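You operate a simulated robot arm through the tools that you are given. There is no shell and no other tool.

Carry out the task below with a simulated two-armed robot. There is one attempt and no reset: what you move stays moved.

JOB
On the top of the pallet stack, fold the rag in half, so that its two long edges meet.

Only the result counts: the job must be done as asked and must still hold three seconds after the hand-in. Knocking over, shifting, dropping, spilling or breaking anything else fails it. Flat cloth is picked up by pressing the open fingertips on it (5 to 10 N) and closing them slowly along it; thin cloth reads only 2 to 8 mm in the jaws.

ROBOT AND FRAMES
Two 6-joint arms with two-finger grippers on one trunk, on a base that drives. Base frame: it is fixed to the floor where the robot stands at the start and does not move with it; the origin is under the middle of the robot, x ahead of it, y to its left, z up; the surface under the hand at the start is at about z = 0.507. Units: m, rad, N and s.
The left shoulder is at the start at [0.06, 0.143, 0.65], the right one opposite. With the tool pointing down near the work surface each hand reaches from about 0.32 to 0.72 m from the robot's upright axis, wherever it stands, measured 20 degrees to its own side. Places, roughly: top of the pallet stack [0.5, -0.2, 0.5]. Payload 2.45 kg a hand.
The tool frame of a hand sits at the grasp point between the pads (the TCP): z along the fingers, y along the line on which they close. The tips reach 0.026 m beyond it. The gripper opens to 0.096 m. The gripper's body begins 0.069 m behind the TCP.
Orientation is that of the tool frame in the base frame, as a unit quaternion [w, x, y, z]. With the fingers straight down and closing along the base's y, the tool's x points along the base's -x, its y along +y and its z along -z.

CONTROLS
- The arms move only by the tool move_arm. It takes "left_motion", "right_motion" or both (then of equal length, played together; a hand with none holds still); each is a list of rows, each a list of 6 numbers: the shift along the base's x, y, z in m, then the turn, a rotation vector about the base's x, y, z in rad. In form: [[tx, ty, tz, ax, ay, az], ...]. A call has 1 to 20 rows; each row shifts and turns the commanded pose from where the row before left it. "left_jaw" and "right_jaw" are, for a hand that has rows, the closure in counts, from 0 (fully open) to 255 (shut), set as the call begins (left out, the last holds). Each row takes 0.2 s and may step no farther than 0.05 m and 0.15 rad from the row before; otherwise, or with a gripper value out of range, the whole call is refused. A pose out of reach is approached as far as the arm can. The call stops where the force on the tool passes 40 N (or 10 N more than at its start, if that is more) or the arm is blocked; 0.2 s more then pass. The fingers move at their own pace and stop on an object; they squeeze with about 33 N. The grip force told is the motor's: it shows also when the fingers shut on nothing. Time passes only in rows, and 0.2 s behind the last, so rows that do not move let the fingers close. The reply holds the time, the measured pose of the TCP, the force on the tool along the base axes, the opening and the grip force, in the units named above and with some noise, with the torque about the TCP (base axes, N m) and any sound that the robot's microphone picked up.
- Cameras (640 x 400 px; columns grow to the right, rows downward): "scene" is now at [0.1275, -0.0152, 1.2421]; the picture's right is [-0.24, -0.97, 0.00], its down [-0.83, 0.20, -0.51] and it looks along [0.50, -0.12, -0.86] (base axes); focal length 294 px, centre (320, 200). "left" rides on the left gripper at [0.082, -0.003, -0.098] in its tool frame; the picture's right is [0.04, 1.00, 0.00], its down [-0.73, 0.03, -0.68] and it looks along [-0.68, 0.03, 0.73] (tool axes); focal length 256 px, centre (320, 200). "right" rides on the right gripper at [0.082, 0.003, -0.098] in its tool frame; the picture's right is [-0.04, 1.00, 0.00], its down [-0.73, -0.03, -0.68] and it looks along [-0.68, -0.03, 0.73] (tool axes); focal length 256 px, centre (320, 200). There is no depth. A picture from a camera that has moved, and an enlarged one, comes with that camera's place and axes in the base frame and with its lens.
- grab_frame(camera): a new picture of that camera. It takes no simulated time.
- lift_body(by): slides the trunk up (or, below 0, down) by that many m; the arms and the scene camera ride with it, the base frame stays. It gives what a move gives, with no picture.
- base_move(legs): drives the robot by 1 to 6 legs, each [ahead, turn to the left] in m and rad, along the robot's own axes; the way and the turn of a leg run together, so that a leg with both is an arc; at most 1.5 m and 3.142 rad a leg. The arms and the cameras ride along, it lands a little off, and it stops where it bumps. It gives what a move gives.
- pan_tilt(pan, tilt): turns the head with the scene camera to pan (to the left, within 1.501 rad either way) and tilt (down, from -0.506 to 1.204), counted from straight ahead of the robot. It gives what a move gives.
- close_up(camera, box): a new picture of the part [left, top, right, bottom] of that camera's present view, enlarged. It takes no simulated time.
- close_job(): hands the job in; it is judged then, once.

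Places have to be worked out from the pictures, the camera data and where the tool is seen. Open the grippers and draw the arms clear of the work before you hand the job in, unless the task says otherwise.

The tools are called as name(argument=value, ...) on one line, values as JSON. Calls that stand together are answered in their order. move_arm: Moves the arms, as the interface text tells. Its arguments: {"type":"object","properties":{"left_motion":{"type":"array","items":{"type":"array","items":{"type":"number"}}},"left_jaw":{"type":"number"},"right_motion":{"type":"array","items":{"type":"array","items":{"type":"number"}}},"right_jaw":{"type":"number"}},"required":[]} The other tools are called the same way: lift_body (by) slides the trunk up or down; base_move (legs) drives the base; pan_tilt (pan, tilt) turns the head that bears the scene camera; grab_frame (camera) takes a picture; close_up (camera, box) takes an enlarged picture of a part of a camera's view; close_job () hands the job in.

At the start:

```text
t: 0.0
left_tcp_pos: [0.482, 0.0625, 0.7459]
left_orientation: [0.0, 0.003, 1.0, -0.001]
left_contact_force: [0.0, 0.3, -0.9]
left_ft_torque: [0.02, 0.0, 0.0]
left_grip_width: 0.0961
left_finger_force: 0.1
right_tcp_pos: [0.4497, -0.3838, 0.747]
right_orientation: [0.0, 0.003, 1.0, 0.001]
right_contact_force: [-0.3, 0.1, -0.7]
right_ft_torque: [0.01, 0.0, 0.0]
right_grip_width: 0.096
right_finger_force: 0.1
trunk travel left (down, up): [-0.275, 0.315]
robot x, y, heading: [-0.0002, 0.0, -0.0]
head pan, tilt: [-0.241, 1.03]
```

scene: 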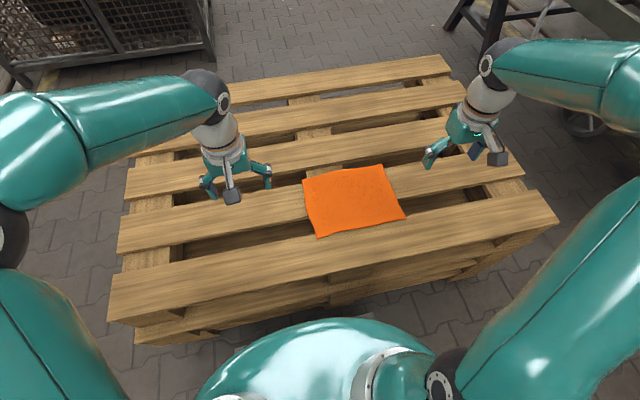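
right: 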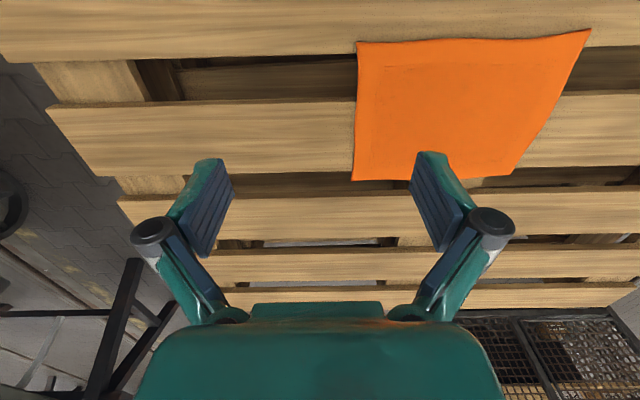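
left: 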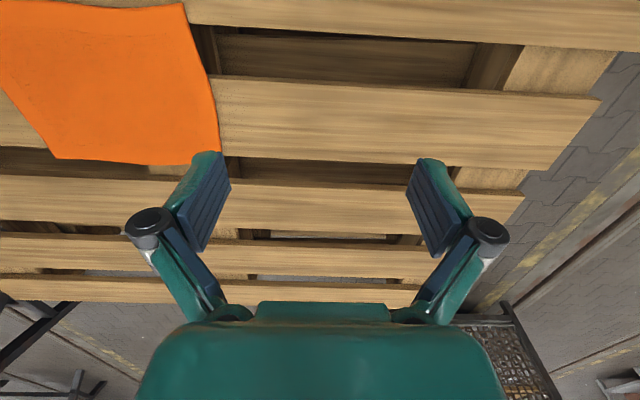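

The rag seems to lie across two slats, roughly x 0.44–0.64 and y −0.34 to −0.08, with its long edges along y. I'll enlarge the view to see where its edges sit relative to the slats and gaps.

close_up(camera="scene", box=[260, 130, 440, 260])

close_up(camera="right", box=[300, 0, 640, 210])

close_up(camera="left", box=[0, 0, 340, 210])

```text
3.08 times, centred on (350, 195) of scene
camera zoom: at [0.1275, -0.0152, 1.2421], right [-0.24, -0.97, 0.0], down [-0.83, 0.2, -0.51], along [0.5, -0.12, -0.86], focal length 904 px, centre (228, 215)
```

zoom: 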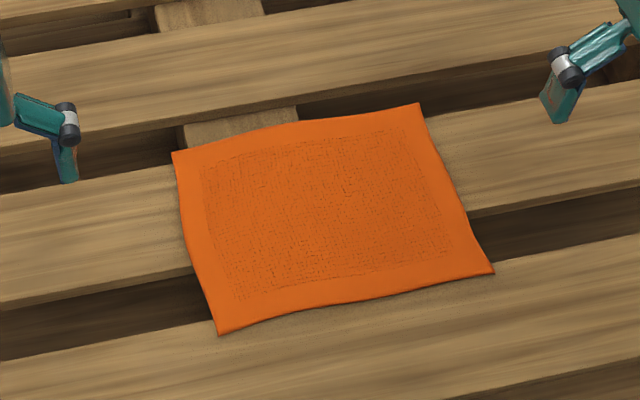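

```text
1.88 times, centred on (470, 105) of right
camera zoom: at [0.3684, -0.3798, 0.8438], right [0.05, 1.0, 0.0], down [0.73, -0.04, 0.68], along [0.68, -0.03, -0.73], focal length 482 px, centre (38, 379)
```

zoom: 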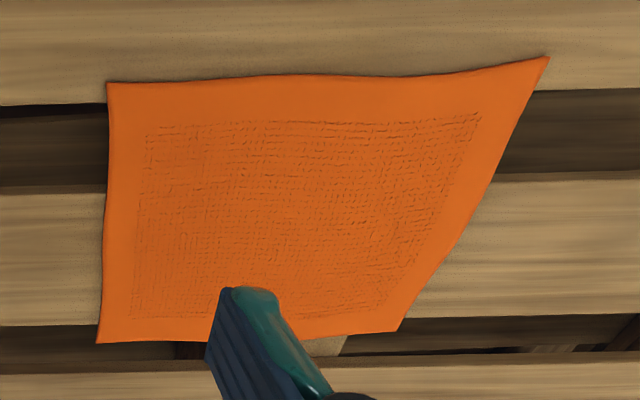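

```text
1.88 times, centred on (170, 105) of left
camera zoom: at [0.4012, 0.0602, 0.8452], right [-0.03, 1.0, 0.0], down [0.73, 0.02, 0.68], along [0.68, 0.02, -0.73], focal length 482 px, centre (602, 379)
```

zoom: 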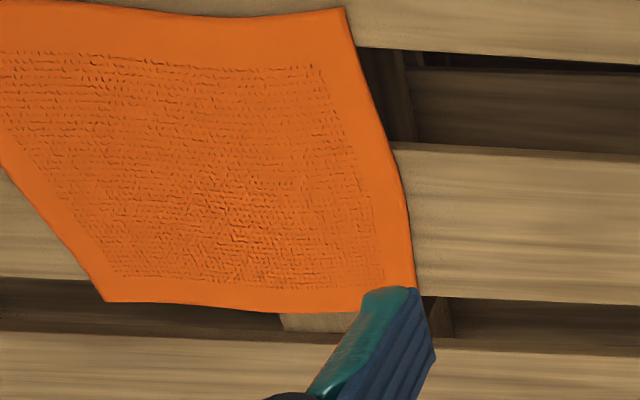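

The rag spans x≈0.438–0.639 and y≈−0.342 to −0.084. Its far long edge overhangs the gap behind slat 2 by about 2.5 cm, while its near edge only just rests on the first slat. I'll look down at the robot's front to see how much room there is to drive closer.

pan_tilt(pan=-0.1, tilt=1.2)

grab_frame(camera="scene")

```text
t: 0.7
left_tcp_pos: [0.4814, 0.0613, 0.7474]
left_orientation: [0.0, 0.004, 1.0, -0.001]
left_contact_force: [0.6, -0.3, -0.2]
left_ft_torque: [-0.01, -0.01, -0.02]
left_grip_width: 0.0961
left_finger_force: 0.0
right_tcp_pos: [0.4496, -0.3833, 0.7461]
right_orientation: [0.0, 0.003, 1.0, 0.0]
right_contact_force: [-0.6, 0.5, -0.1]
right_ft_torque: [0.02, 0.0, 0.01]
right_grip_width: 0.0958
right_finger_force: 0.0
trunk travel left (down, up): [-0.275, 0.315]
robot x, y, heading: [-0.0017, 0.001, -0.003]
head pan, tilt: [-0.099, 1.201]
```

```text
taken
camera scene: at [0.1173, -0.0046, 1.2316], right [-0.1, -0.99, 0.0], down [-0.93, 0.09, -0.36], along [0.36, -0.04, -0.93], focal length 294 px, centre (320, 200)
```

scene: 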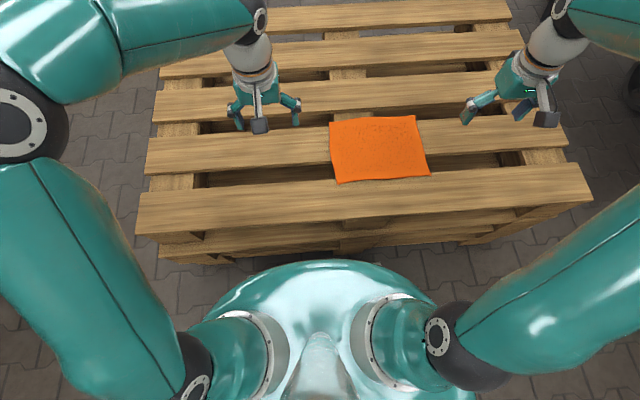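

The pallet front is around x≈0.34, and the robot's visible front reaches about x≈0.21–0.24. I'll look to the side to judge how far the base itself reaches before deciding on a small advance.

pan_tilt(pan=-1.3, tilt=1.1)

grab_frame(camera="scene")

pan_tilt(pan=0.9, tilt=1.1)

grab_frame(camera="scene")

```text
t: 2.1
left_tcp_pos: [0.4822, 0.0626, 0.7467]
left_orientation: [0.0, 0.004, 1.0, -0.001]
left_contact_force: [0.0, 0.1, 0.2]
left_ft_torque: [0.0, 0.01, 0.01]
left_grip_width: 0.0962
left_finger_force: 0.0
right_tcp_pos: [0.4503, -0.3838, 0.7477]
right_orientation: [-0.001, 0.004, 1.0, 0.001]
right_contact_force: [-0.1, 0.3, 0.2]
right_ft_torque: [0.02, 0.01, 0.02]
right_grip_width: 0.0961
right_finger_force: 0.1
trunk travel left (down, up): [-0.275, 0.315]
robot x, y, heading: [-0.0008, 0.0027, 0.001]
head pan, tilt: [-1.3, 1.1]
```

```text
taken
camera scene: at [0.0786, -0.0598, 1.2376], right [-0.96, -0.27, 0.0], down [-0.24, 0.86, -0.45], along [0.12, -0.44, -0.89], focal length 294 px, centre (320, 200)
```

scene: 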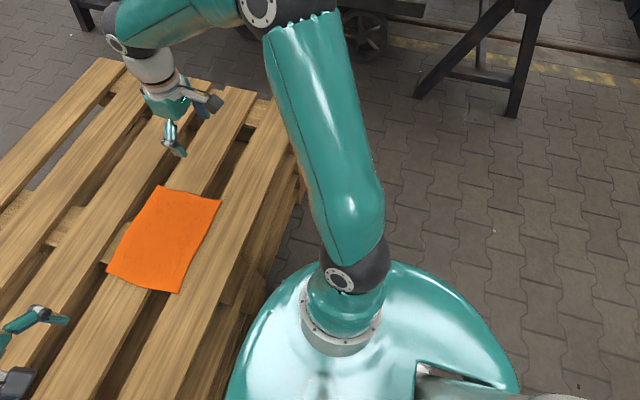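

```text
t: 4.2
left_tcp_pos: [0.4816, 0.062, 0.7464]
left_orientation: [0.001, 0.003, 1.0, 0.0]
left_contact_force: [-0.2, -0.9, -0.3]
left_ft_torque: [0.04, 0.0, 0.0]
left_grip_width: 0.096
left_finger_force: 0.0
right_tcp_pos: [0.4498, -0.3838, 0.747]
right_orientation: [-0.001, 0.003, 1.0, 0.001]
right_contact_force: [-0.3, -0.5, -0.5]
right_ft_torque: [0.0, -0.03, 0.02]
right_grip_width: 0.0963
right_finger_force: 0.0
trunk travel left (down, up): [-0.275, 0.315]
robot x, y, heading: [0.0013, 0.0002, 0.001]
head pan, tilt: [0.901, 1.1]
```

```text
taken
camera scene: at [0.1009, 0.0504, 1.2376], right [0.78, -0.62, 0.0], down [-0.55, -0.7, -0.45], along [0.28, 0.36, -0.89], focal length 294 px, centre (320, 200)
```

scene: 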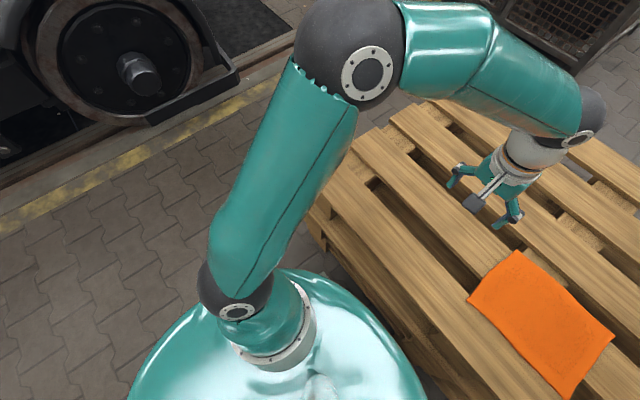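

The body clears the pallet front by several centimetres, so there is room to move up if needed. Plan: catch the overhanging far edge with both hands, fingers closing along x and tilted slightly toward the robot, then fold it over onto the near edge. First I'll yaw both grippers about 90° and bring them above the far corners at a safe height to check reach.

move_arm(left_motion=[[0.0107, -0.0161, -0.0073, 0, 0, -0.1428], [0.0107, -0.0161, -0.0073, 0, 0, -0.1428], [0.0107, -0.0161, -0.0073, 0, 0, -0.1428], [0.0107, -0.0161, -0.0073, 0, 0, -0.1428], [0.0107, -0.0161, -0.0073, 0, 0, -0.1428], [0.0107, -0.0161, -0.0073, 0, 0, -0.1428], [0.0107, -0.0161, -0.0073, 0, 0, -0.1428], [0.0107, -0.0161, -0.0073, 0, 0, -0.1428], [0.0107, -0.0161, -0.0073, 0, 0, -0.1428], [0.0107, -0.0161, -0.0073, 0, 0, -0.1428], [0.0107, -0.0161, -0.0073, 0, 0, -0.1428], [0, 0, 0, 0, 0, 0]], right_motion=[[0.0136, 0.0067, -0.0079, 0, 0, 0.1428], [0.0136, 0.0067, -0.0079, 0, 0, 0.1428], [0.0136, 0.0067, -0.0079, 0, 0, 0.1428], [0.0136, 0.0067, -0.0079, 0, 0, 0.1428], [0.0136, 0.0067, -0.0079, 0, 0, 0.1428], [0.0136, 0.0067, -0.0079, 0, 0, 0.1428], [0.0136, 0.0067, -0.0079, 0, 0, 0.1428], [0.0136, 0.0067, -0.0079, 0, 0, 0.1428], [0.0136, 0.0067, -0.0079, 0, 0, 0.1428], [0.0136, 0.0067, -0.0079, 0, 0, 0.1428], [0.0136, 0.0067, -0.0079, 0, 0, 0.1428], [0, 0, 0, 0, 0, 0]], left_jaw=149, right_jaw=149)

pan_tilt(pan=-0.24, tilt=1.0)

grab_frame(camera="scene")

grab_frame(camera="left")

grab_frame(camera="right")

```text
t: 6.8
left_tcp_pos: [0.6023, -0.1003, 0.6697]
left_orientation: [0.003, 0.702, 0.713, -0.002]
left_contact_force: [-0.8, 0.4, -0.1]
left_ft_torque: [0.01, 0.04, 0.04]
left_grip_width: 0.0399
left_finger_force: 0.1
left hand out of reach, approached as far as the arm can: row 11
right_tcp_pos: [0.5997, -0.3109, 0.6615]
right_orientation: [0.0, -0.705, 0.71, 0.001]
right_contact_force: [1.0, 0.2, 0.2]
right_ft_torque: [-0.03, 0.03, -0.03]
right_grip_width: 0.0398
right_finger_force: 0.0
trunk travel left (down, up): [-0.275, 0.315]
robot x, y, heading: [-0.0025, 0.0008, -0.005]
head pan, tilt: [0.901, 1.1]
```

```text
t: 8.1
left_tcp_pos: [0.6018, -0.0989, 0.6647]
left_orientation: [0.001, 0.701, 0.713, -0.003]
left_contact_force: [-0.1, 0.1, 0.0]
left_ft_torque: [0.01, -0.01, -0.01]
left_grip_width: 0.0398
left_finger_force: 0.1
right_tcp_pos: [0.5998, -0.311, 0.6612]
right_orientation: [-0.001, -0.704, 0.71, 0.0]
right_contact_force: [0.9, -0.6, -0.5]
right_ft_torque: [-0.04, 0.02, 0.03]
right_grip_width: 0.0399
right_finger_force: 0.0
trunk travel left (down, up): [-0.275, 0.315]
robot x, y, heading: [-0.0029, -0.0007, 0.0]
head pan, tilt: [-0.241, 1.0]
```

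```text
taken
camera scene: at [0.1296, -0.0156, 1.2439], right [-0.24, -0.97, 0.0], down [-0.82, 0.2, -0.54], along [0.52, -0.13, -0.84], focal length 294 px, centre (320, 200)
```

scene: 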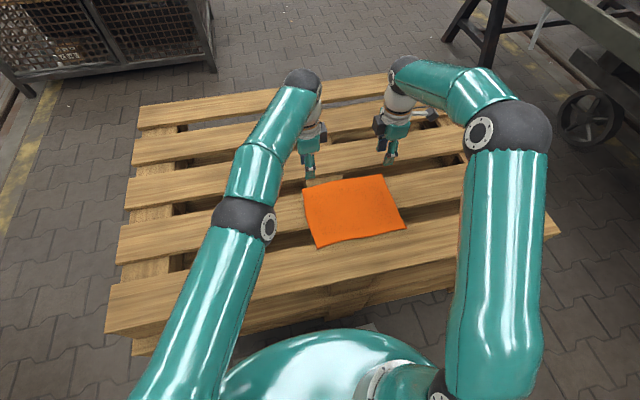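

```text
taken
camera left: at [0.5977, -0.0167, 0.7636], right [1.0, 0.06, 0.0], down [0.04, -0.73, 0.68], along [0.04, -0.68, -0.73], focal length 256 px, centre (320, 200)
```

left: 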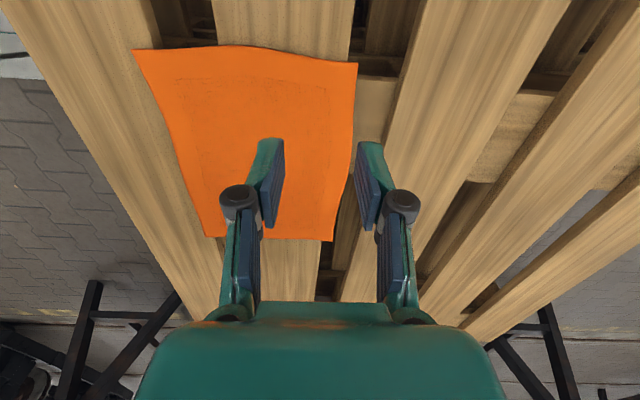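

```text
taken
camera right: at [0.596, -0.3918, 0.7578], right [-1.0, 0.05, 0.0], down [0.04, 0.73, 0.68], along [0.03, 0.68, -0.73], focal length 256 px, centre (320, 200)
```

right: 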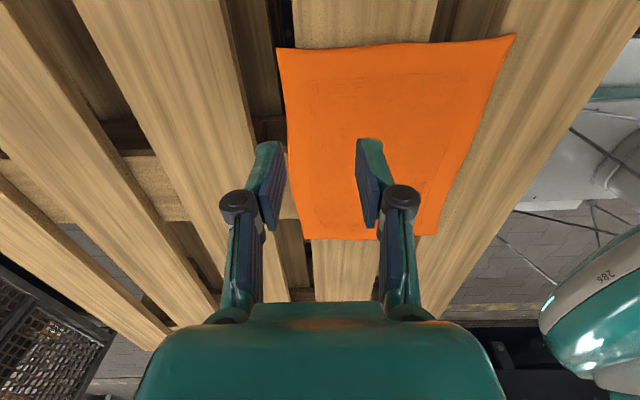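

The left hand ran out of reach near x=0.60, so I need to bring the robot closer. I'll swing the left hand aside so its camera can look along the gap between the robot's front and the pallet and show the clearance.

move_arm(left_motion=[[-0.03, 0.02, 0.02, 0, 0, 0], [-0.03, 0.04, 0.02, 0, 0, 0], [-0.03, 0.04, 0.02, 0, 0, 0], [-0.03, 0.04, 0.02, 0, 0, 0], [-0.03, 0.04, 0.01, 0, 0, 0], [-0.03, 0.04, 0, 0, 0, 0], [-0.03, 0.04, 0, 0, 0, 0], [-0.03, 0.04, 0, 0, 0, 0], [-0.03, 0.04, 0, 0, 0, 0], [-0.03, 0.04, 0, 0, 0, 0], [0, 0, 0, 0, 0, 0]])

grab_frame(camera="left")

grab_frame(camera="scene")

```text
refused: row 2 steps farther than a row can; nothing moved
```

```text
taken
camera left: at [0.5977, -0.0167, 0.7636], right [1.0, 0.06, 0.0], down [0.04, -0.73, 0.68], along [0.04, -0.68, -0.73], focal length 256 px, centre (320, 200)
```

left: 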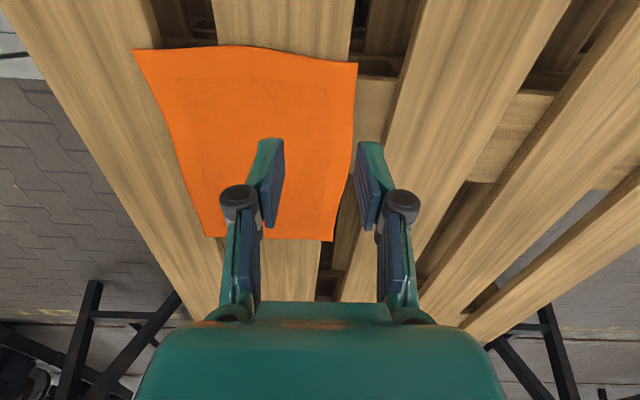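

```text
taken
camera scene: at [0.1296, -0.0156, 1.2439], right [-0.24, -0.97, 0.0], down [-0.82, 0.2, -0.54], along [0.52, -0.13, -0.84], focal length 294 px, centre (320, 200)
```

scene: 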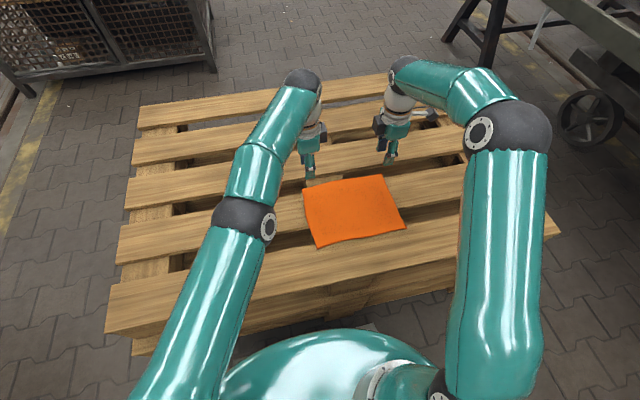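

That call was refused because a row stepped slightly too far. I'll send the same move with smaller steps.

move_arm(left_motion=[[-0.02, 0.02, 0.02, 0, 0, 0], [-0.025, 0.03, 0.02, 0, 0, 0], [-0.025, 0.03, 0.02, 0, 0, 0], [-0.025, 0.03, 0.02, 0, 0, 0], [-0.025, 0.035, 0.01, 0, 0, 0], [-0.025, 0.035, 0, 0, 0, 0], [-0.025, 0.035, 0, 0, 0, 0], [-0.025, 0.035, 0, 0, 0, 0], [-0.025, 0.035, 0, 0, 0, 0], [-0.025, 0.035, 0, 0, 0, 0], [-0.025, 0.035, 0, 0, 0, 0], [-0.025, 0.035, 0, 0, 0, 0], [0, 0, 0, 0, 0, 0]])

grab_frame(camera="left")

grab_frame(camera="scene")

```text
t: 10.9
left_tcp_pos: [0.2997, 0.2788, 0.757]
left_orientation: [0.0, 0.711, 0.703, 0.0]
left_contact_force: [0.2, -0.2, 0.2]
left_ft_torque: [-0.05, 0.0, 0.01]
left_grip_width: 0.0398
left_finger_force: 0.2
right_tcp_pos: [0.5981, -0.31, 0.6613]
right_orientation: [-0.001, -0.704, 0.71, 0.001]
right_contact_force: [-0.6, -0.1, 0.7]
right_ft_torque: [-0.02, -0.01, 0.0]
right_grip_width: 0.0402
right_finger_force: 0.1
trunk travel left (down, up): [-0.275, 0.315]
robot x, y, heading: [-0.0034, 0.0027, -0.001]
head pan, tilt: [-0.241, 1.0]
```

```text
taken
camera left: at [0.2973, 0.3619, 0.8558], right [1.0, 0.03, 0.0], down [0.02, -0.73, 0.68], along [0.02, -0.68, -0.73], focal length 256 px, centre (320, 200)
```

left: 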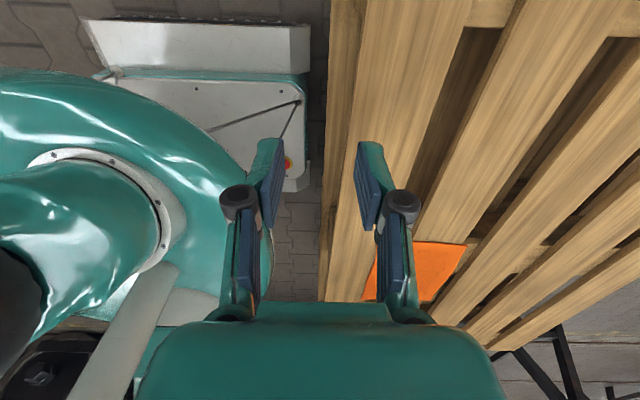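

```text
taken
camera scene: at [0.1292, -0.0155, 1.2442], right [-0.24, -0.97, 0.0], down [-0.82, 0.2, -0.54], along [0.52, -0.13, -0.84], focal length 294 px, centre (320, 200)
```

scene: 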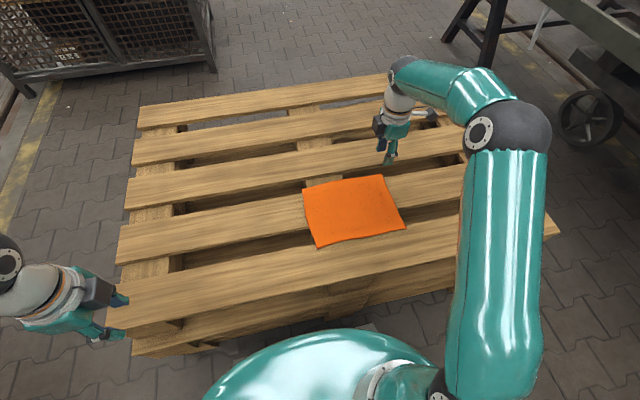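

The left camera shows the mobile base's front at about x≈0.275 and the pallet's foot at about x≈0.334, so only about 6 cm of room ahead. A shift to the right is needed as well, so I'll check what lies beside and behind the robot first.

pan_tilt(pan=-1.5, tilt=0.5)

grab_frame(camera="scene")

pan_tilt(pan=1.5, tilt=0.5)

grab_frame(camera="scene")

```text
t: 12.4
left_tcp_pos: [0.2988, 0.2793, 0.7566]
left_orientation: [0.0, 0.709, 0.705, 0.001]
left_contact_force: [-0.4, -0.2, 0.4]
left_ft_torque: [0.01, -0.01, -0.02]
left_grip_width: 0.04
left_finger_force: 0.1
right_tcp_pos: [0.5987, -0.3105, 0.6611]
right_orientation: [0.0, -0.704, 0.71, 0.0]
right_contact_force: [0.2, -0.2, 0.1]
right_ft_torque: [-0.02, 0.01, 0.03]
right_grip_width: 0.0398
right_finger_force: 0.0
trunk travel left (down, up): [-0.275, 0.315]
robot x, y, heading: [-0.0023, -0.0008, -0.002]
head pan, tilt: [-1.499, 0.499]
```

```text
taken
camera scene: at [0.0682, -0.0897, 1.2853], right [-1.0, -0.07, 0.0], down [-0.04, 0.48, -0.88], along [0.06, -0.88, -0.48], focal length 294 px, centre (320, 200)
```

scene: 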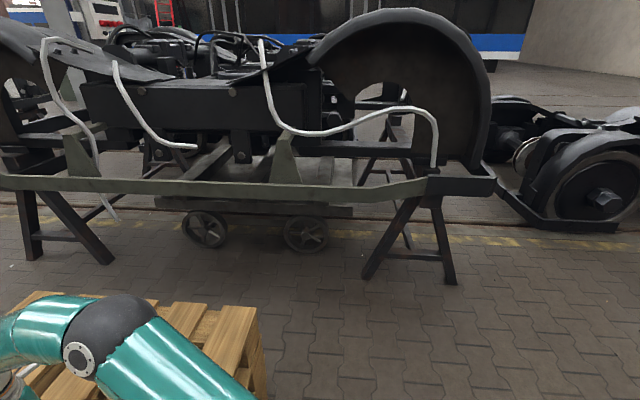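

```text
t: 15.0
left_tcp_pos: [0.2979, 0.2782, 0.7568]
left_orientation: [0.0, 0.71, 0.704, 0.0]
left_contact_force: [0.3, 0.9, 0.1]
left_ft_torque: [0.01, -0.02, -0.02]
left_grip_width: 0.04
left_finger_force: 0.1
right_tcp_pos: [0.599, -0.3089, 0.6614]
right_orientation: [-0.001, -0.704, 0.71, 0.001]
right_contact_force: [-0.4, -0.2, 0.4]
right_ft_torque: [0.01, -0.02, 0.02]
right_grip_width: 0.0397
right_finger_force: 0.0
trunk travel left (down, up): [-0.275, 0.315]
robot x, y, heading: [0.0003, -0.0002, 0.002]
head pan, tilt: [1.499, 0.499]
```

```text
taken
camera scene: at [0.0681, 0.0918, 1.2853], right [1.0, -0.07, 0.0], down [-0.03, -0.48, -0.88], along [0.06, 0.88, -0.48], focal length 294 px, centre (320, 200)
```

scene: 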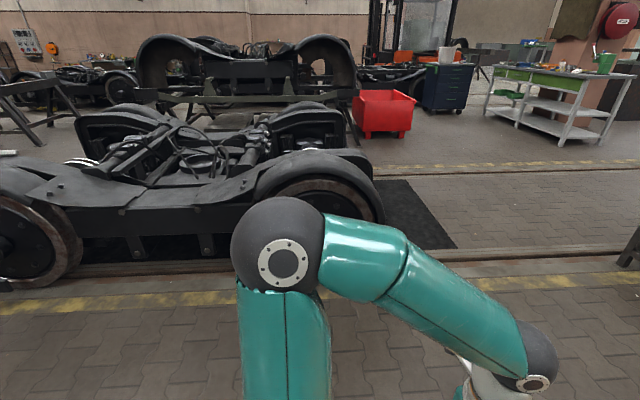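

The floor around the robot is clear. I'll back off 0.12 m, then turn left, reverse and turn back. That shifts the robot about 0.21 m to the right, in line with the rag, and I'll stop short of the pallet to check.

base_move(legs=[[-0.12, 0], [0, 0.9], [-0.268, 0], [0, -0.9], [0.2, 0]])

pan_tilt(pan=0.0, tilt=0.95)

grab_frame(camera="scene")

grab_frame(camera="left")

```text
t: 18.7
left_tcp_pos: [-0.1391, 0.408, 0.7589]
left_orientation: [0.0, 0.344, 0.939, 0.0]
left_contact_force: [0.6, -0.6, -0.1]
left_ft_torque: [0.02, 0.02, -0.01]
left_grip_width: 0.04
left_finger_force: 0.1
right_tcp_pos: [0.5065, 0.2611, 0.6627]
right_orientation: [0.001, 0.938, -0.346, -0.001]
right_contact_force: [0.0, 0.0, -0.8]
right_ft_torque: [0.04, 0.02, 0.02]
right_grip_width: 0.0397
right_finger_force: 0.0
trunk travel left (down, up): [-0.275, 0.315]
robot x, y, heading: [-0.0932, -0.022, 0.875]
head pan, tilt: [1.499, 0.499]
stopped in leg 2: the robot was blocked; the commanded pose is now the measured one
```

```text
t: 20.3
left_tcp_pos: [-0.1378, 0.4088, 0.7574]
left_orientation: [0.0, 0.345, 0.939, 0.001]
left_contact_force: [0.7, 0.0, -0.4]
left_ft_torque: [-0.01, -0.03, -0.03]
left_grip_width: 0.0397
left_finger_force: 0.0
right_tcp_pos: [0.5041, 0.2601, 0.662]
right_orientation: [0.001, 0.939, -0.345, -0.001]
right_contact_force: [0.0, -1.1, -0.6]
right_ft_torque: [0.02, 0.0, -0.01]
right_grip_width: 0.0399
right_finger_force: 0.1
trunk travel left (down, up): [-0.275, 0.315]
robot x, y, heading: [-0.0915, -0.0225, 0.881]
head pan, tilt: [0.0, 0.949]
```

```text
taken
camera scene: at [-0.0062, 0.0817, 1.2478], right [0.77, -0.64, 0.0], down [-0.52, -0.63, -0.58], along [0.37, 0.45, -0.81], focal length 294 px, centre (320, 200)
```

scene: 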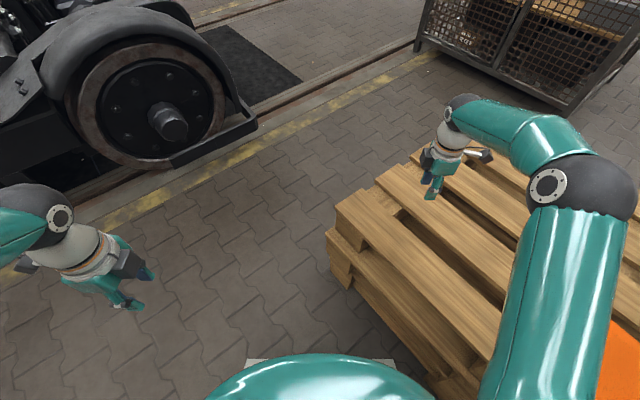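

```text
taken
camera left: at [-0.2027, 0.4603, 0.8568], right [0.62, 0.79, 0.0], down [0.58, -0.45, 0.68], along [0.53, -0.42, -0.73], focal length 256 px, centre (320, 200)
```

left: 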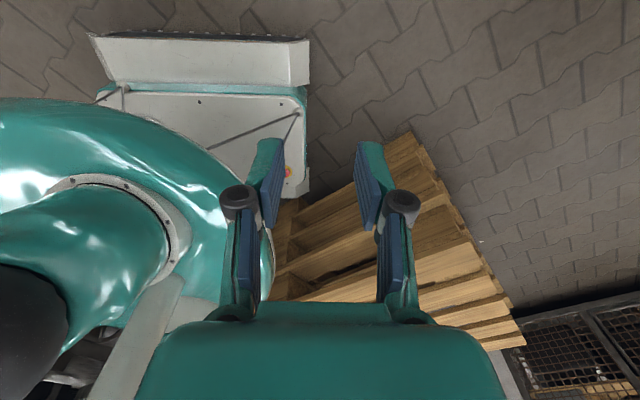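

The base stopped during the left turn, at (−0.092, −0.022) with heading 0.88. The pictures show no contact in front, so I'll look around the robot before moving anything again.

pan_tilt(pan=1.5, tilt=0.9)

grab_frame(camera="scene")

pan_tilt(pan=-0.9, tilt=1.1)

grab_frame(camera="scene")

grab_frame(camera="right")

pan_tilt(pan=-1.5, tilt=0.9)

grab_frame(camera="scene")

```text
t: 21.9
left_tcp_pos: [-0.1387, 0.4087, 0.7579]
left_orientation: [0.001, 0.345, 0.939, 0.0]
left_contact_force: [0.1, -0.8, 0.9]
left_ft_torque: [0.0, 0.0, 0.03]
left_grip_width: 0.0401
left_finger_force: 0.0
right_tcp_pos: [0.5049, 0.2611, 0.6619]
right_orientation: [0.001, 0.938, -0.346, -0.001]
right_contact_force: [0.2, 0.1, -0.6]
right_ft_torque: [-0.03, -0.02, 0.0]
right_grip_width: 0.0398
right_finger_force: 0.1
trunk travel left (down, up): [-0.275, 0.315]
robot x, y, heading: [-0.0942, -0.0237, 0.876]
head pan, tilt: [1.499, 0.901]
```

```text
taken
camera scene: at [-0.1071, 0.078, 1.2515], right [0.69, 0.72, 0.0], down [0.56, -0.54, -0.62], along [-0.45, 0.43, -0.78], focal length 294 px, centre (320, 200)
```

scene: 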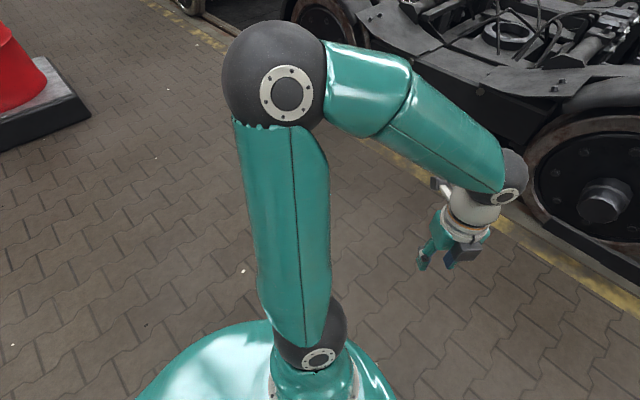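

```text
t: 24.1
left_tcp_pos: [-0.1395, 0.4084, 0.7582]
left_orientation: [0.0, 0.344, 0.939, 0.0]
left_contact_force: [-0.4, -1.2, 0.6]
left_ft_torque: [0.01, -0.04, -0.01]
left_grip_width: 0.04
left_finger_force: 0.1
right_tcp_pos: [0.5055, 0.2605, 0.662]
right_orientation: [0.001, 0.938, -0.346, 0.0]
right_contact_force: [0.6, 0.8, -0.1]
right_ft_torque: [-0.01, -0.03, 0.05]
right_grip_width: 0.0398
right_finger_force: 0.0
trunk travel left (down, up): [-0.275, 0.315]
robot x, y, heading: [-0.0916, -0.0255, 0.877]
head pan, tilt: [-0.901, 1.1]
```

```text
taken
camera scene: at [0.0105, 0.0243, 1.2376], right [-0.02, -1.0, 0.0], down [-0.89, 0.02, -0.45], along [0.45, -0.01, -0.89], focal length 294 px, centre (320, 200)
```

scene: 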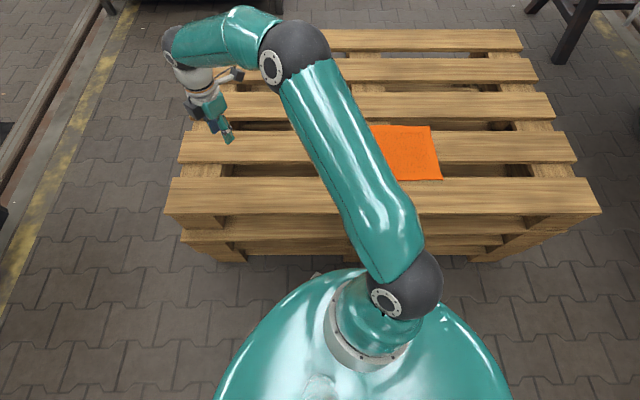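

```text
taken
camera right: at [0.5655, 0.2059, 0.7592], right [-0.68, -0.74, 0.0], down [-0.54, 0.5, 0.68], along [-0.5, 0.46, -0.73], focal length 256 px, centre (320, 200)
```

right: 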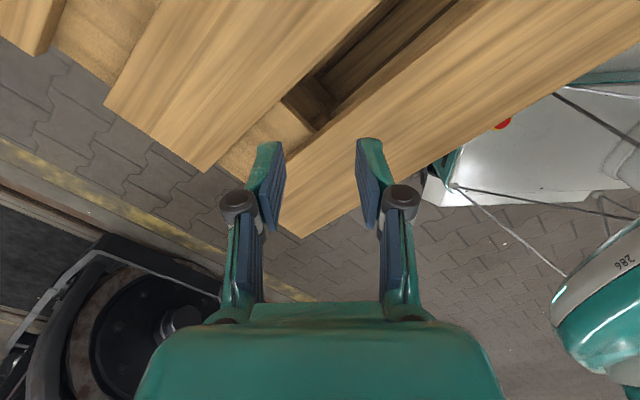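

```text
t: 25.1
left_tcp_pos: [-0.1393, 0.4088, 0.758]
left_orientation: [0.0, 0.345, 0.939, 0.0]
left_contact_force: [-0.3, 0.6, -0.1]
left_ft_torque: [-0.01, -0.02, 0.04]
left_grip_width: 0.0399
left_finger_force: 0.1
right_tcp_pos: [0.5046, 0.2608, 0.6614]
right_orientation: [0.001, 0.938, -0.346, 0.0]
right_contact_force: [-0.4, -0.2, 0.8]
right_ft_torque: [0.02, 0.0, -0.01]
right_grip_width: 0.04
right_finger_force: 0.0
trunk travel left (down, up): [-0.275, 0.315]
robot x, y, heading: [-0.0974, -0.0225, 0.879]
head pan, tilt: [-1.499, 0.901]
```

```text
taken
camera scene: at [0.0087, -0.0182, 1.2514], right [-0.58, -0.81, 0.0], down [-0.64, 0.46, -0.62], along [0.5, -0.36, -0.78], focal length 294 px, centre (320, 200)
```

scene: 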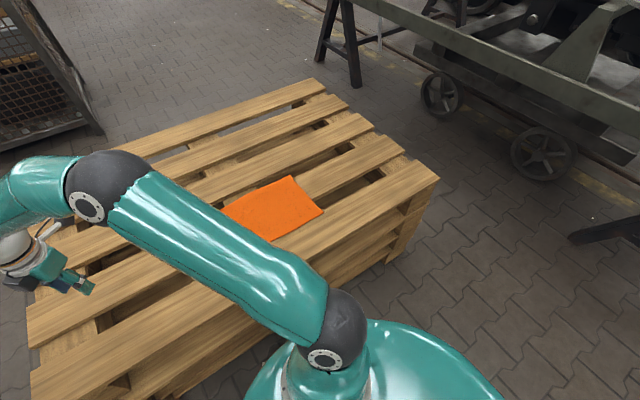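

The rag and pallet measure the same as before (far-right corner still about [0.637, −0.341]), so nothing has been shifted, and I see no obstacle. I'll test with a short 5 cm reverse along the current heading.

base_move(legs=[[-0.05, 0]])

```text
t: 26.1
left_tcp_pos: [-0.1715, 0.3702, 0.7583]
left_orientation: [0.0, 0.345, 0.939, 0.0]
left_contact_force: [-0.3, -0.5, 0.0]
left_ft_torque: [-0.01, -0.05, 0.01]
left_grip_width: 0.0397
left_finger_force: 0.1
right_tcp_pos: [0.4722, 0.2218, 0.6611]
right_orientation: [0.0, 0.939, -0.345, 0.0]
right_contact_force: [-0.4, -0.2, 1.4]
right_ft_torque: [-0.02, 0.0, 0.01]
right_grip_width: 0.0397
right_finger_force: 0.0
trunk travel left (down, up): [-0.275, 0.315]
robot x, y, heading: [-0.1226, -0.0587, 0.88]
head pan, tilt: [-1.499, 0.901]
```

That moved freely. I'll reverse another 0.2 m along this heading to reach y≈−0.21.

base_move(legs=[[-0.2, 0]])

```text
t: 27.7
left_tcp_pos: [-0.3023, 0.2137, 0.758]
left_orientation: [0.0, 0.344, 0.939, 0.0]
left_contact_force: [0.1, 0.2, -0.7]
left_ft_torque: [-0.01, 0.02, -0.01]
left_grip_width: 0.0399
left_finger_force: 0.1
right_tcp_pos: [0.3435, 0.0681, 0.6629]
right_orientation: [0.0, 0.939, -0.344, 0.001]
right_contact_force: [-0.2, 0.7, -0.2]
right_ft_torque: [-0.04, 0.0, -0.01]
right_grip_width: 0.0397
right_finger_force: 0.1
trunk travel left (down, up): [-0.275, 0.315]
robot x, y, heading: [-0.2517, -0.2162, 0.876]
head pan, tilt: [-1.499, 0.901]
```

Now at (−0.252, −0.216). I'll turn back to face the pallet squarely.

base_move(legs=[[0, -0.877]])

pan_tilt(pan=0.0, tilt=1.0)

grab_frame(camera="scene")

grab_frame(camera="left")

```text
t: 30.5
left_tcp_pos: [0.0363, 0.1115, 0.7599]
left_orientation: [0.0, 0.693, 0.721, 0.0]
left_contact_force: [-0.5, 1.2, 0.7]
left_ft_torque: [-0.03, 0.02, -0.01]
left_grip_width: 0.0399
left_finger_force: 0.0
right_tcp_pos: [0.3643, -0.4615, 0.6633]
right_orientation: [0.001, 0.723, -0.691, -0.001]
right_contact_force: [0.3, 0.3, -0.2]
right_ft_torque: [-0.05, -0.05, 0.01]
right_grip_width: 0.0397
right_finger_force: 0.1
trunk travel left (down, up): [-0.275, 0.315]
robot x, y, heading: [-0.2526, -0.1787, 0.048]
head pan, tilt: [-1.499, 0.901]
stopped in leg 1: the robot was blocked; the commanded pose is now the measured one
```

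```text
t: 32.1
left_tcp_pos: [0.0363, 0.1109, 0.7606]
left_orientation: [0.0, 0.692, 0.722, -0.001]
left_contact_force: [0.0, 0.8, -0.4]
left_ft_torque: [0.0, -0.03, -0.01]
left_grip_width: 0.0398
left_finger_force: 0.1
right_tcp_pos: [0.364, -0.462, 0.6639]
right_orientation: [0.002, 0.722, -0.692, -0.001]
right_contact_force: [-0.2, -0.1, -0.4]
right_ft_torque: [0.01, 0.02, -0.01]
right_grip_width: 0.0399
right_finger_force: 0.1
trunk travel left (down, up): [-0.275, 0.315]
robot x, y, heading: [-0.2502, -0.1812, 0.049]
head pan, tilt: [0.0, 1.0]
```

```text
taken
camera scene: at [-0.1202, -0.1745, 1.2442], right [0.05, -1.0, 0.0], down [-0.84, -0.04, -0.54], along [0.54, 0.03, -0.84], focal length 294 px, centre (320, 200)
```

scene: 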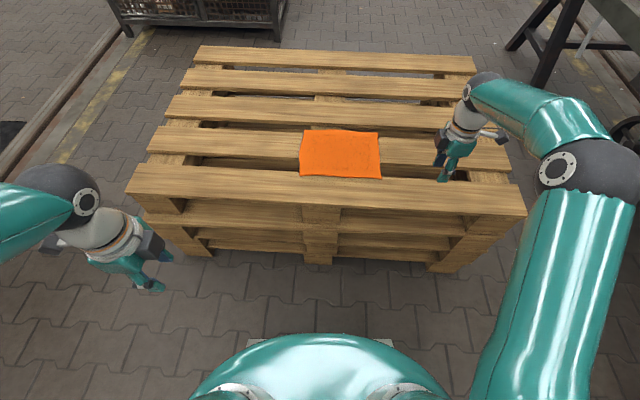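

```text
taken
camera left: at [0.0304, 0.1935, 0.8587], right [1.0, 0.08, 0.0], down [0.06, -0.73, 0.68], along [0.06, -0.68, -0.73], focal length 256 px, centre (320, 200)
```

left: 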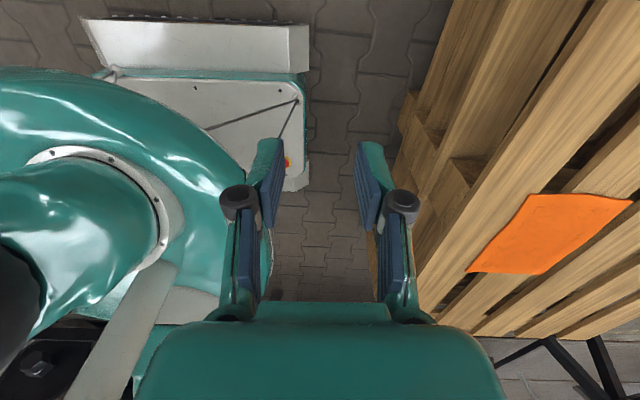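

The last degree or two of an in-place turn seems to register as blocked even with open floor all round. The robot is now at (−0.250, −0.181) with heading 0.05. I'll drive forward in a gentle S to about x=−0.02, y=−0.205 with heading 0, well clear of the pallet.

base_move(legs=[[0.115, -0.26], [0.115, 0.21]])

```text
t: 34.3
left_tcp_pos: [0.2777, 0.0746, 0.7592]
left_orientation: [0.0, 0.709, 0.705, -0.001]
left_contact_force: [0.0, -0.5, 0.9]
left_ft_torque: [0.04, 0.03, -0.02]
left_grip_width: 0.04
left_finger_force: 0.1
right_tcp_pos: [0.5769, -0.5122, 0.6622]
right_orientation: [-0.001, -0.705, 0.709, 0.001]
right_contact_force: [0.1, -0.9, -0.2]
right_ft_torque: [0.04, 0.0, 0.03]
right_grip_width: 0.0398
right_finger_force: 0.1
trunk travel left (down, up): [-0.275, 0.315]
robot x, y, heading: [-0.0234, -0.2069, 0.006]
head pan, tilt: [0.0, 1.0]
```

The pose is good. Before the final advance I'll check the front clearance with the left camera.

grab_frame(camera="left")

close_up(camera="left", box=[240, 0, 440, 300])

grab_frame(camera="scene")

```text
taken
camera left: at [0.2754, 0.1586, 0.8584], right [1.0, 0.03, 0.0], down [0.02, -0.73, 0.68], along [0.02, -0.68, -0.73], focal length 256 px, centre (320, 200)
```

left: 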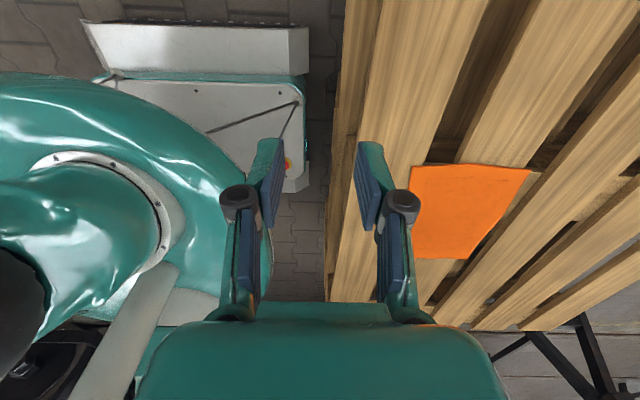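

```text
1.33 times, centred on (340, 150) of left
camera zoom: at [0.2754, 0.1586, 0.8584], right [1.0, 0.03, 0.0], down [0.02, -0.73, 0.68], along [0.02, -0.68, -0.73], focal length 341 px, centre (293, 267)
```

zoom: 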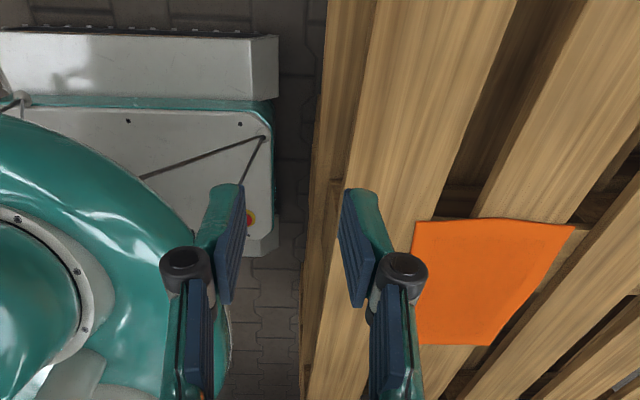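

```text
taken
camera scene: at [0.1076, -0.2076, 1.244], right [0.01, -1.0, 0.0], down [-0.84, 0.0, -0.54], along [0.54, 0.0, -0.84], focal length 294 px, centre (320, 200)
```

scene: 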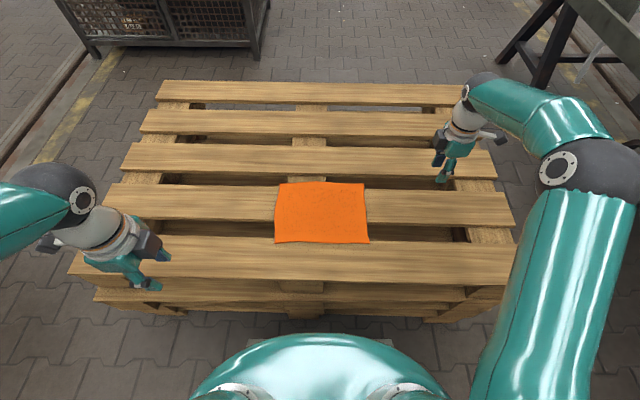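

The base front is at about x≈0.245 and the stack face at about 0.315–0.32, so roughly 7 cm of clearance. I'll advance 4.5 cm.

base_move(legs=[[0.045, -0.004]])

grab_frame(camera="left")

grab_frame(camera="scene")

```text
t: 35.2
left_tcp_pos: [0.3238, 0.075, 0.76]
left_orientation: [0.0, 0.711, 0.703, 0.0]
left_contact_force: [0.0, -0.1, 0.1]
left_ft_torque: [-0.02, -0.01, -0.03]
left_grip_width: 0.0397
left_finger_force: 0.0
right_tcp_pos: [0.6223, -0.5146, 0.664]
right_orientation: [-0.001, -0.704, 0.71, 0.001]
right_contact_force: [-0.3, 0.8, -0.6]
right_ft_torque: [0.0, 0.05, -0.04]
right_grip_width: 0.0396
right_finger_force: 0.0
trunk travel left (down, up): [-0.275, 0.315]
robot x, y, heading: [0.0201, -0.2081, 0.002]
head pan, tilt: [0.0, 1.0]
```

```text
taken
camera left: at [0.3219, 0.1576, 0.8588], right [1.0, 0.03, 0.0], down [0.02, -0.73, 0.68], along [0.02, -0.68, -0.73], focal length 256 px, centre (320, 200)
```

left: 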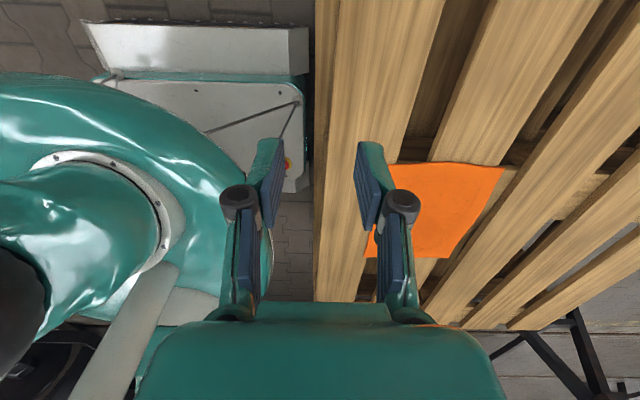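

```text
taken
camera scene: at [0.1527, -0.2077, 1.2441], right [0.0, -1.0, 0.0], down [-0.84, 0.0, -0.54], along [0.54, 0.0, -0.84], focal length 294 px, centre (320, 200)
```

scene: 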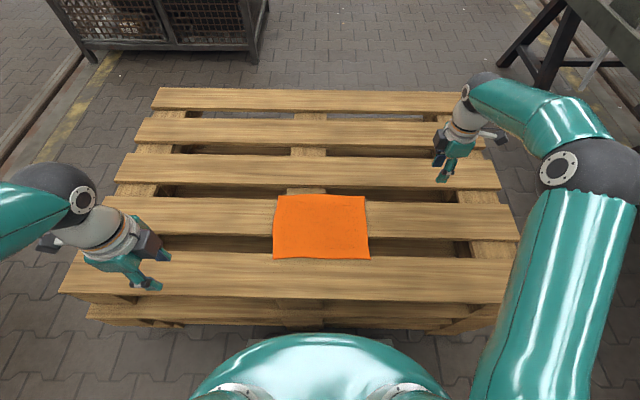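

The robot is now at (0.020, −0.208), square to the rag and about 2 cm from the stack. I'll zoom in to re-measure the rag and slat edges accurately.

close_up(camera="scene", box=[240, 170, 400, 270])

```text
4.00 times, centred on (320, 220) of scene
camera zoom: at [0.1527, -0.2077, 1.2441], right [0.0, -1.0, 0.0], down [-0.84, 0.0, -0.54], along [0.54, 0.0, -0.84], focal length 1175 px, centre (320, 120)
```

zoom: 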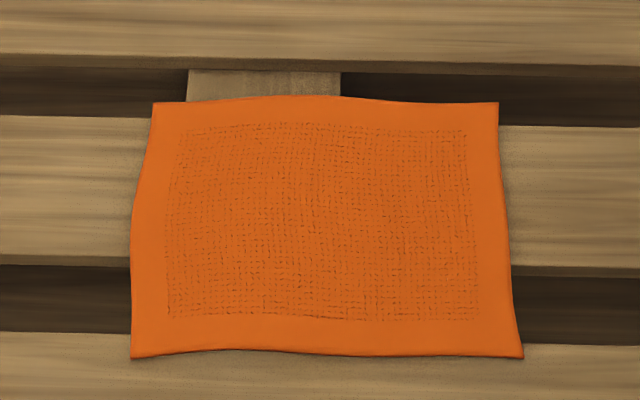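

With the rag at x≈0.440–0.640 and y≈−0.083 to −0.341, the far edge overhangs slat 2 by about 1–2 cm. I'll bring both hands above the far corners with the tools still vertical and look at the fingers against the edge.

move_arm(left_motion=[[0.0306, -0.0168, -0.012, 0, 0, 0], [0.0306, -0.0168, -0.012, 0, 0, 0], [0.0306, -0.0168, -0.012, 0, 0, 0], [0.0306, -0.0168, -0.012, 0, 0, 0], [0.0306, -0.0168, -0.012, 0, 0, 0], [0.0306, -0.0168, -0.012, 0, 0, 0], [0.0306, -0.0168, -0.012, 0, 0, 0], [0.0306, -0.0168, -0.012, 0, 0, 0], [0.0306, -0.0168, -0.012, 0, 0, 0], [0.0306, -0.0168, -0.012, 0, 0, 0], [0, 0, 0, 0, 0, 0]], right_motion=[[0.0008, 0.01836, -0.0024, 0, 0, 0], [0.0008, 0.01836, -0.0024, 0, 0, 0], [0.0008, 0.01836, -0.0024, 0, 0, 0], [0.0008, 0.01836, -0.0024, 0, 0, 0], [0.0008, 0.01836, -0.0024, 0, 0, 0], [0.0008, 0.01836, -0.0024, 0, 0, 0], [0.0008, 0.01836, -0.0024, 0, 0, 0], [0.0008, 0.01836, -0.0024, 0, 0, 0], [0.0008, 0.01836, -0.0024, 0, 0, 0], [0.0008, 0.01836, -0.0024, 0, 0, 0], [0, 0, 0, 0, 0, 0]])

grab_frame(camera="left")

grab_frame(camera="right")

grab_frame(camera="scene")

```text
t: 37.6
left_tcp_pos: [0.6318, -0.0924, 0.6406]
left_orientation: [0.0, 0.711, 0.703, -0.001]
left_contact_force: [0.3, 0.3, -0.3]
left_ft_torque: [0.04, 0.02, -0.01]
left_grip_width: 0.0399
left_finger_force: 0.0
right_tcp_pos: [0.6289, -0.3294, 0.6407]
right_orientation: [-0.001, -0.703, 0.711, 0.001]
right_contact_force: [0.4, -0.7, -0.6]
right_ft_torque: [0.02, -0.01, 0.0]
right_grip_width: 0.0402
right_finger_force: 0.1
trunk travel left (down, up): [-0.275, 0.315]
robot x, y, heading: [0.0225, -0.2068, 0.0]
head pan, tilt: [0.0, 1.0]
```

```text
taken
camera left: at [0.6285, -0.0094, 0.7399], right [1.0, 0.03, 0.0], down [0.02, -0.73, 0.68], along [0.02, -0.68, -0.73], focal length 256 px, centre (320, 200)
```

left: 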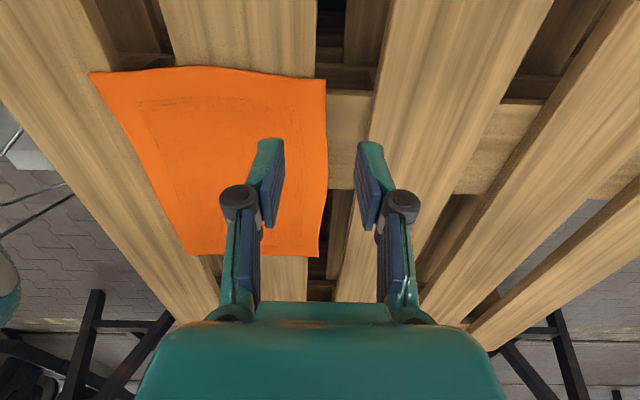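

```text
taken
camera right: at [0.6259, -0.4109, 0.7375], right [-1.0, 0.05, 0.0], down [0.04, 0.73, 0.68], along [0.03, 0.68, -0.73], focal length 256 px, centre (320, 200)
```

right: 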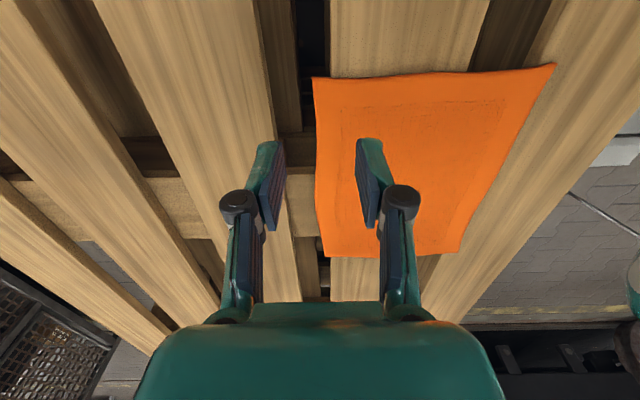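

```text
taken
camera scene: at [0.1524, -0.2075, 1.2442], right [0.0, -1.0, 0.0], down [-0.84, 0.0, -0.54], along [0.54, 0.0, -0.84], focal length 294 px, centre (320, 200)
```

scene: 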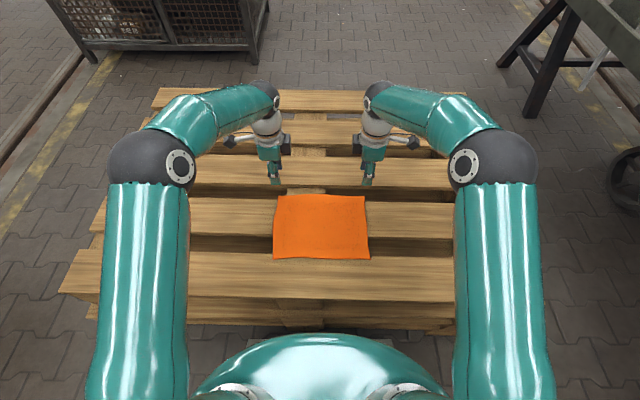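

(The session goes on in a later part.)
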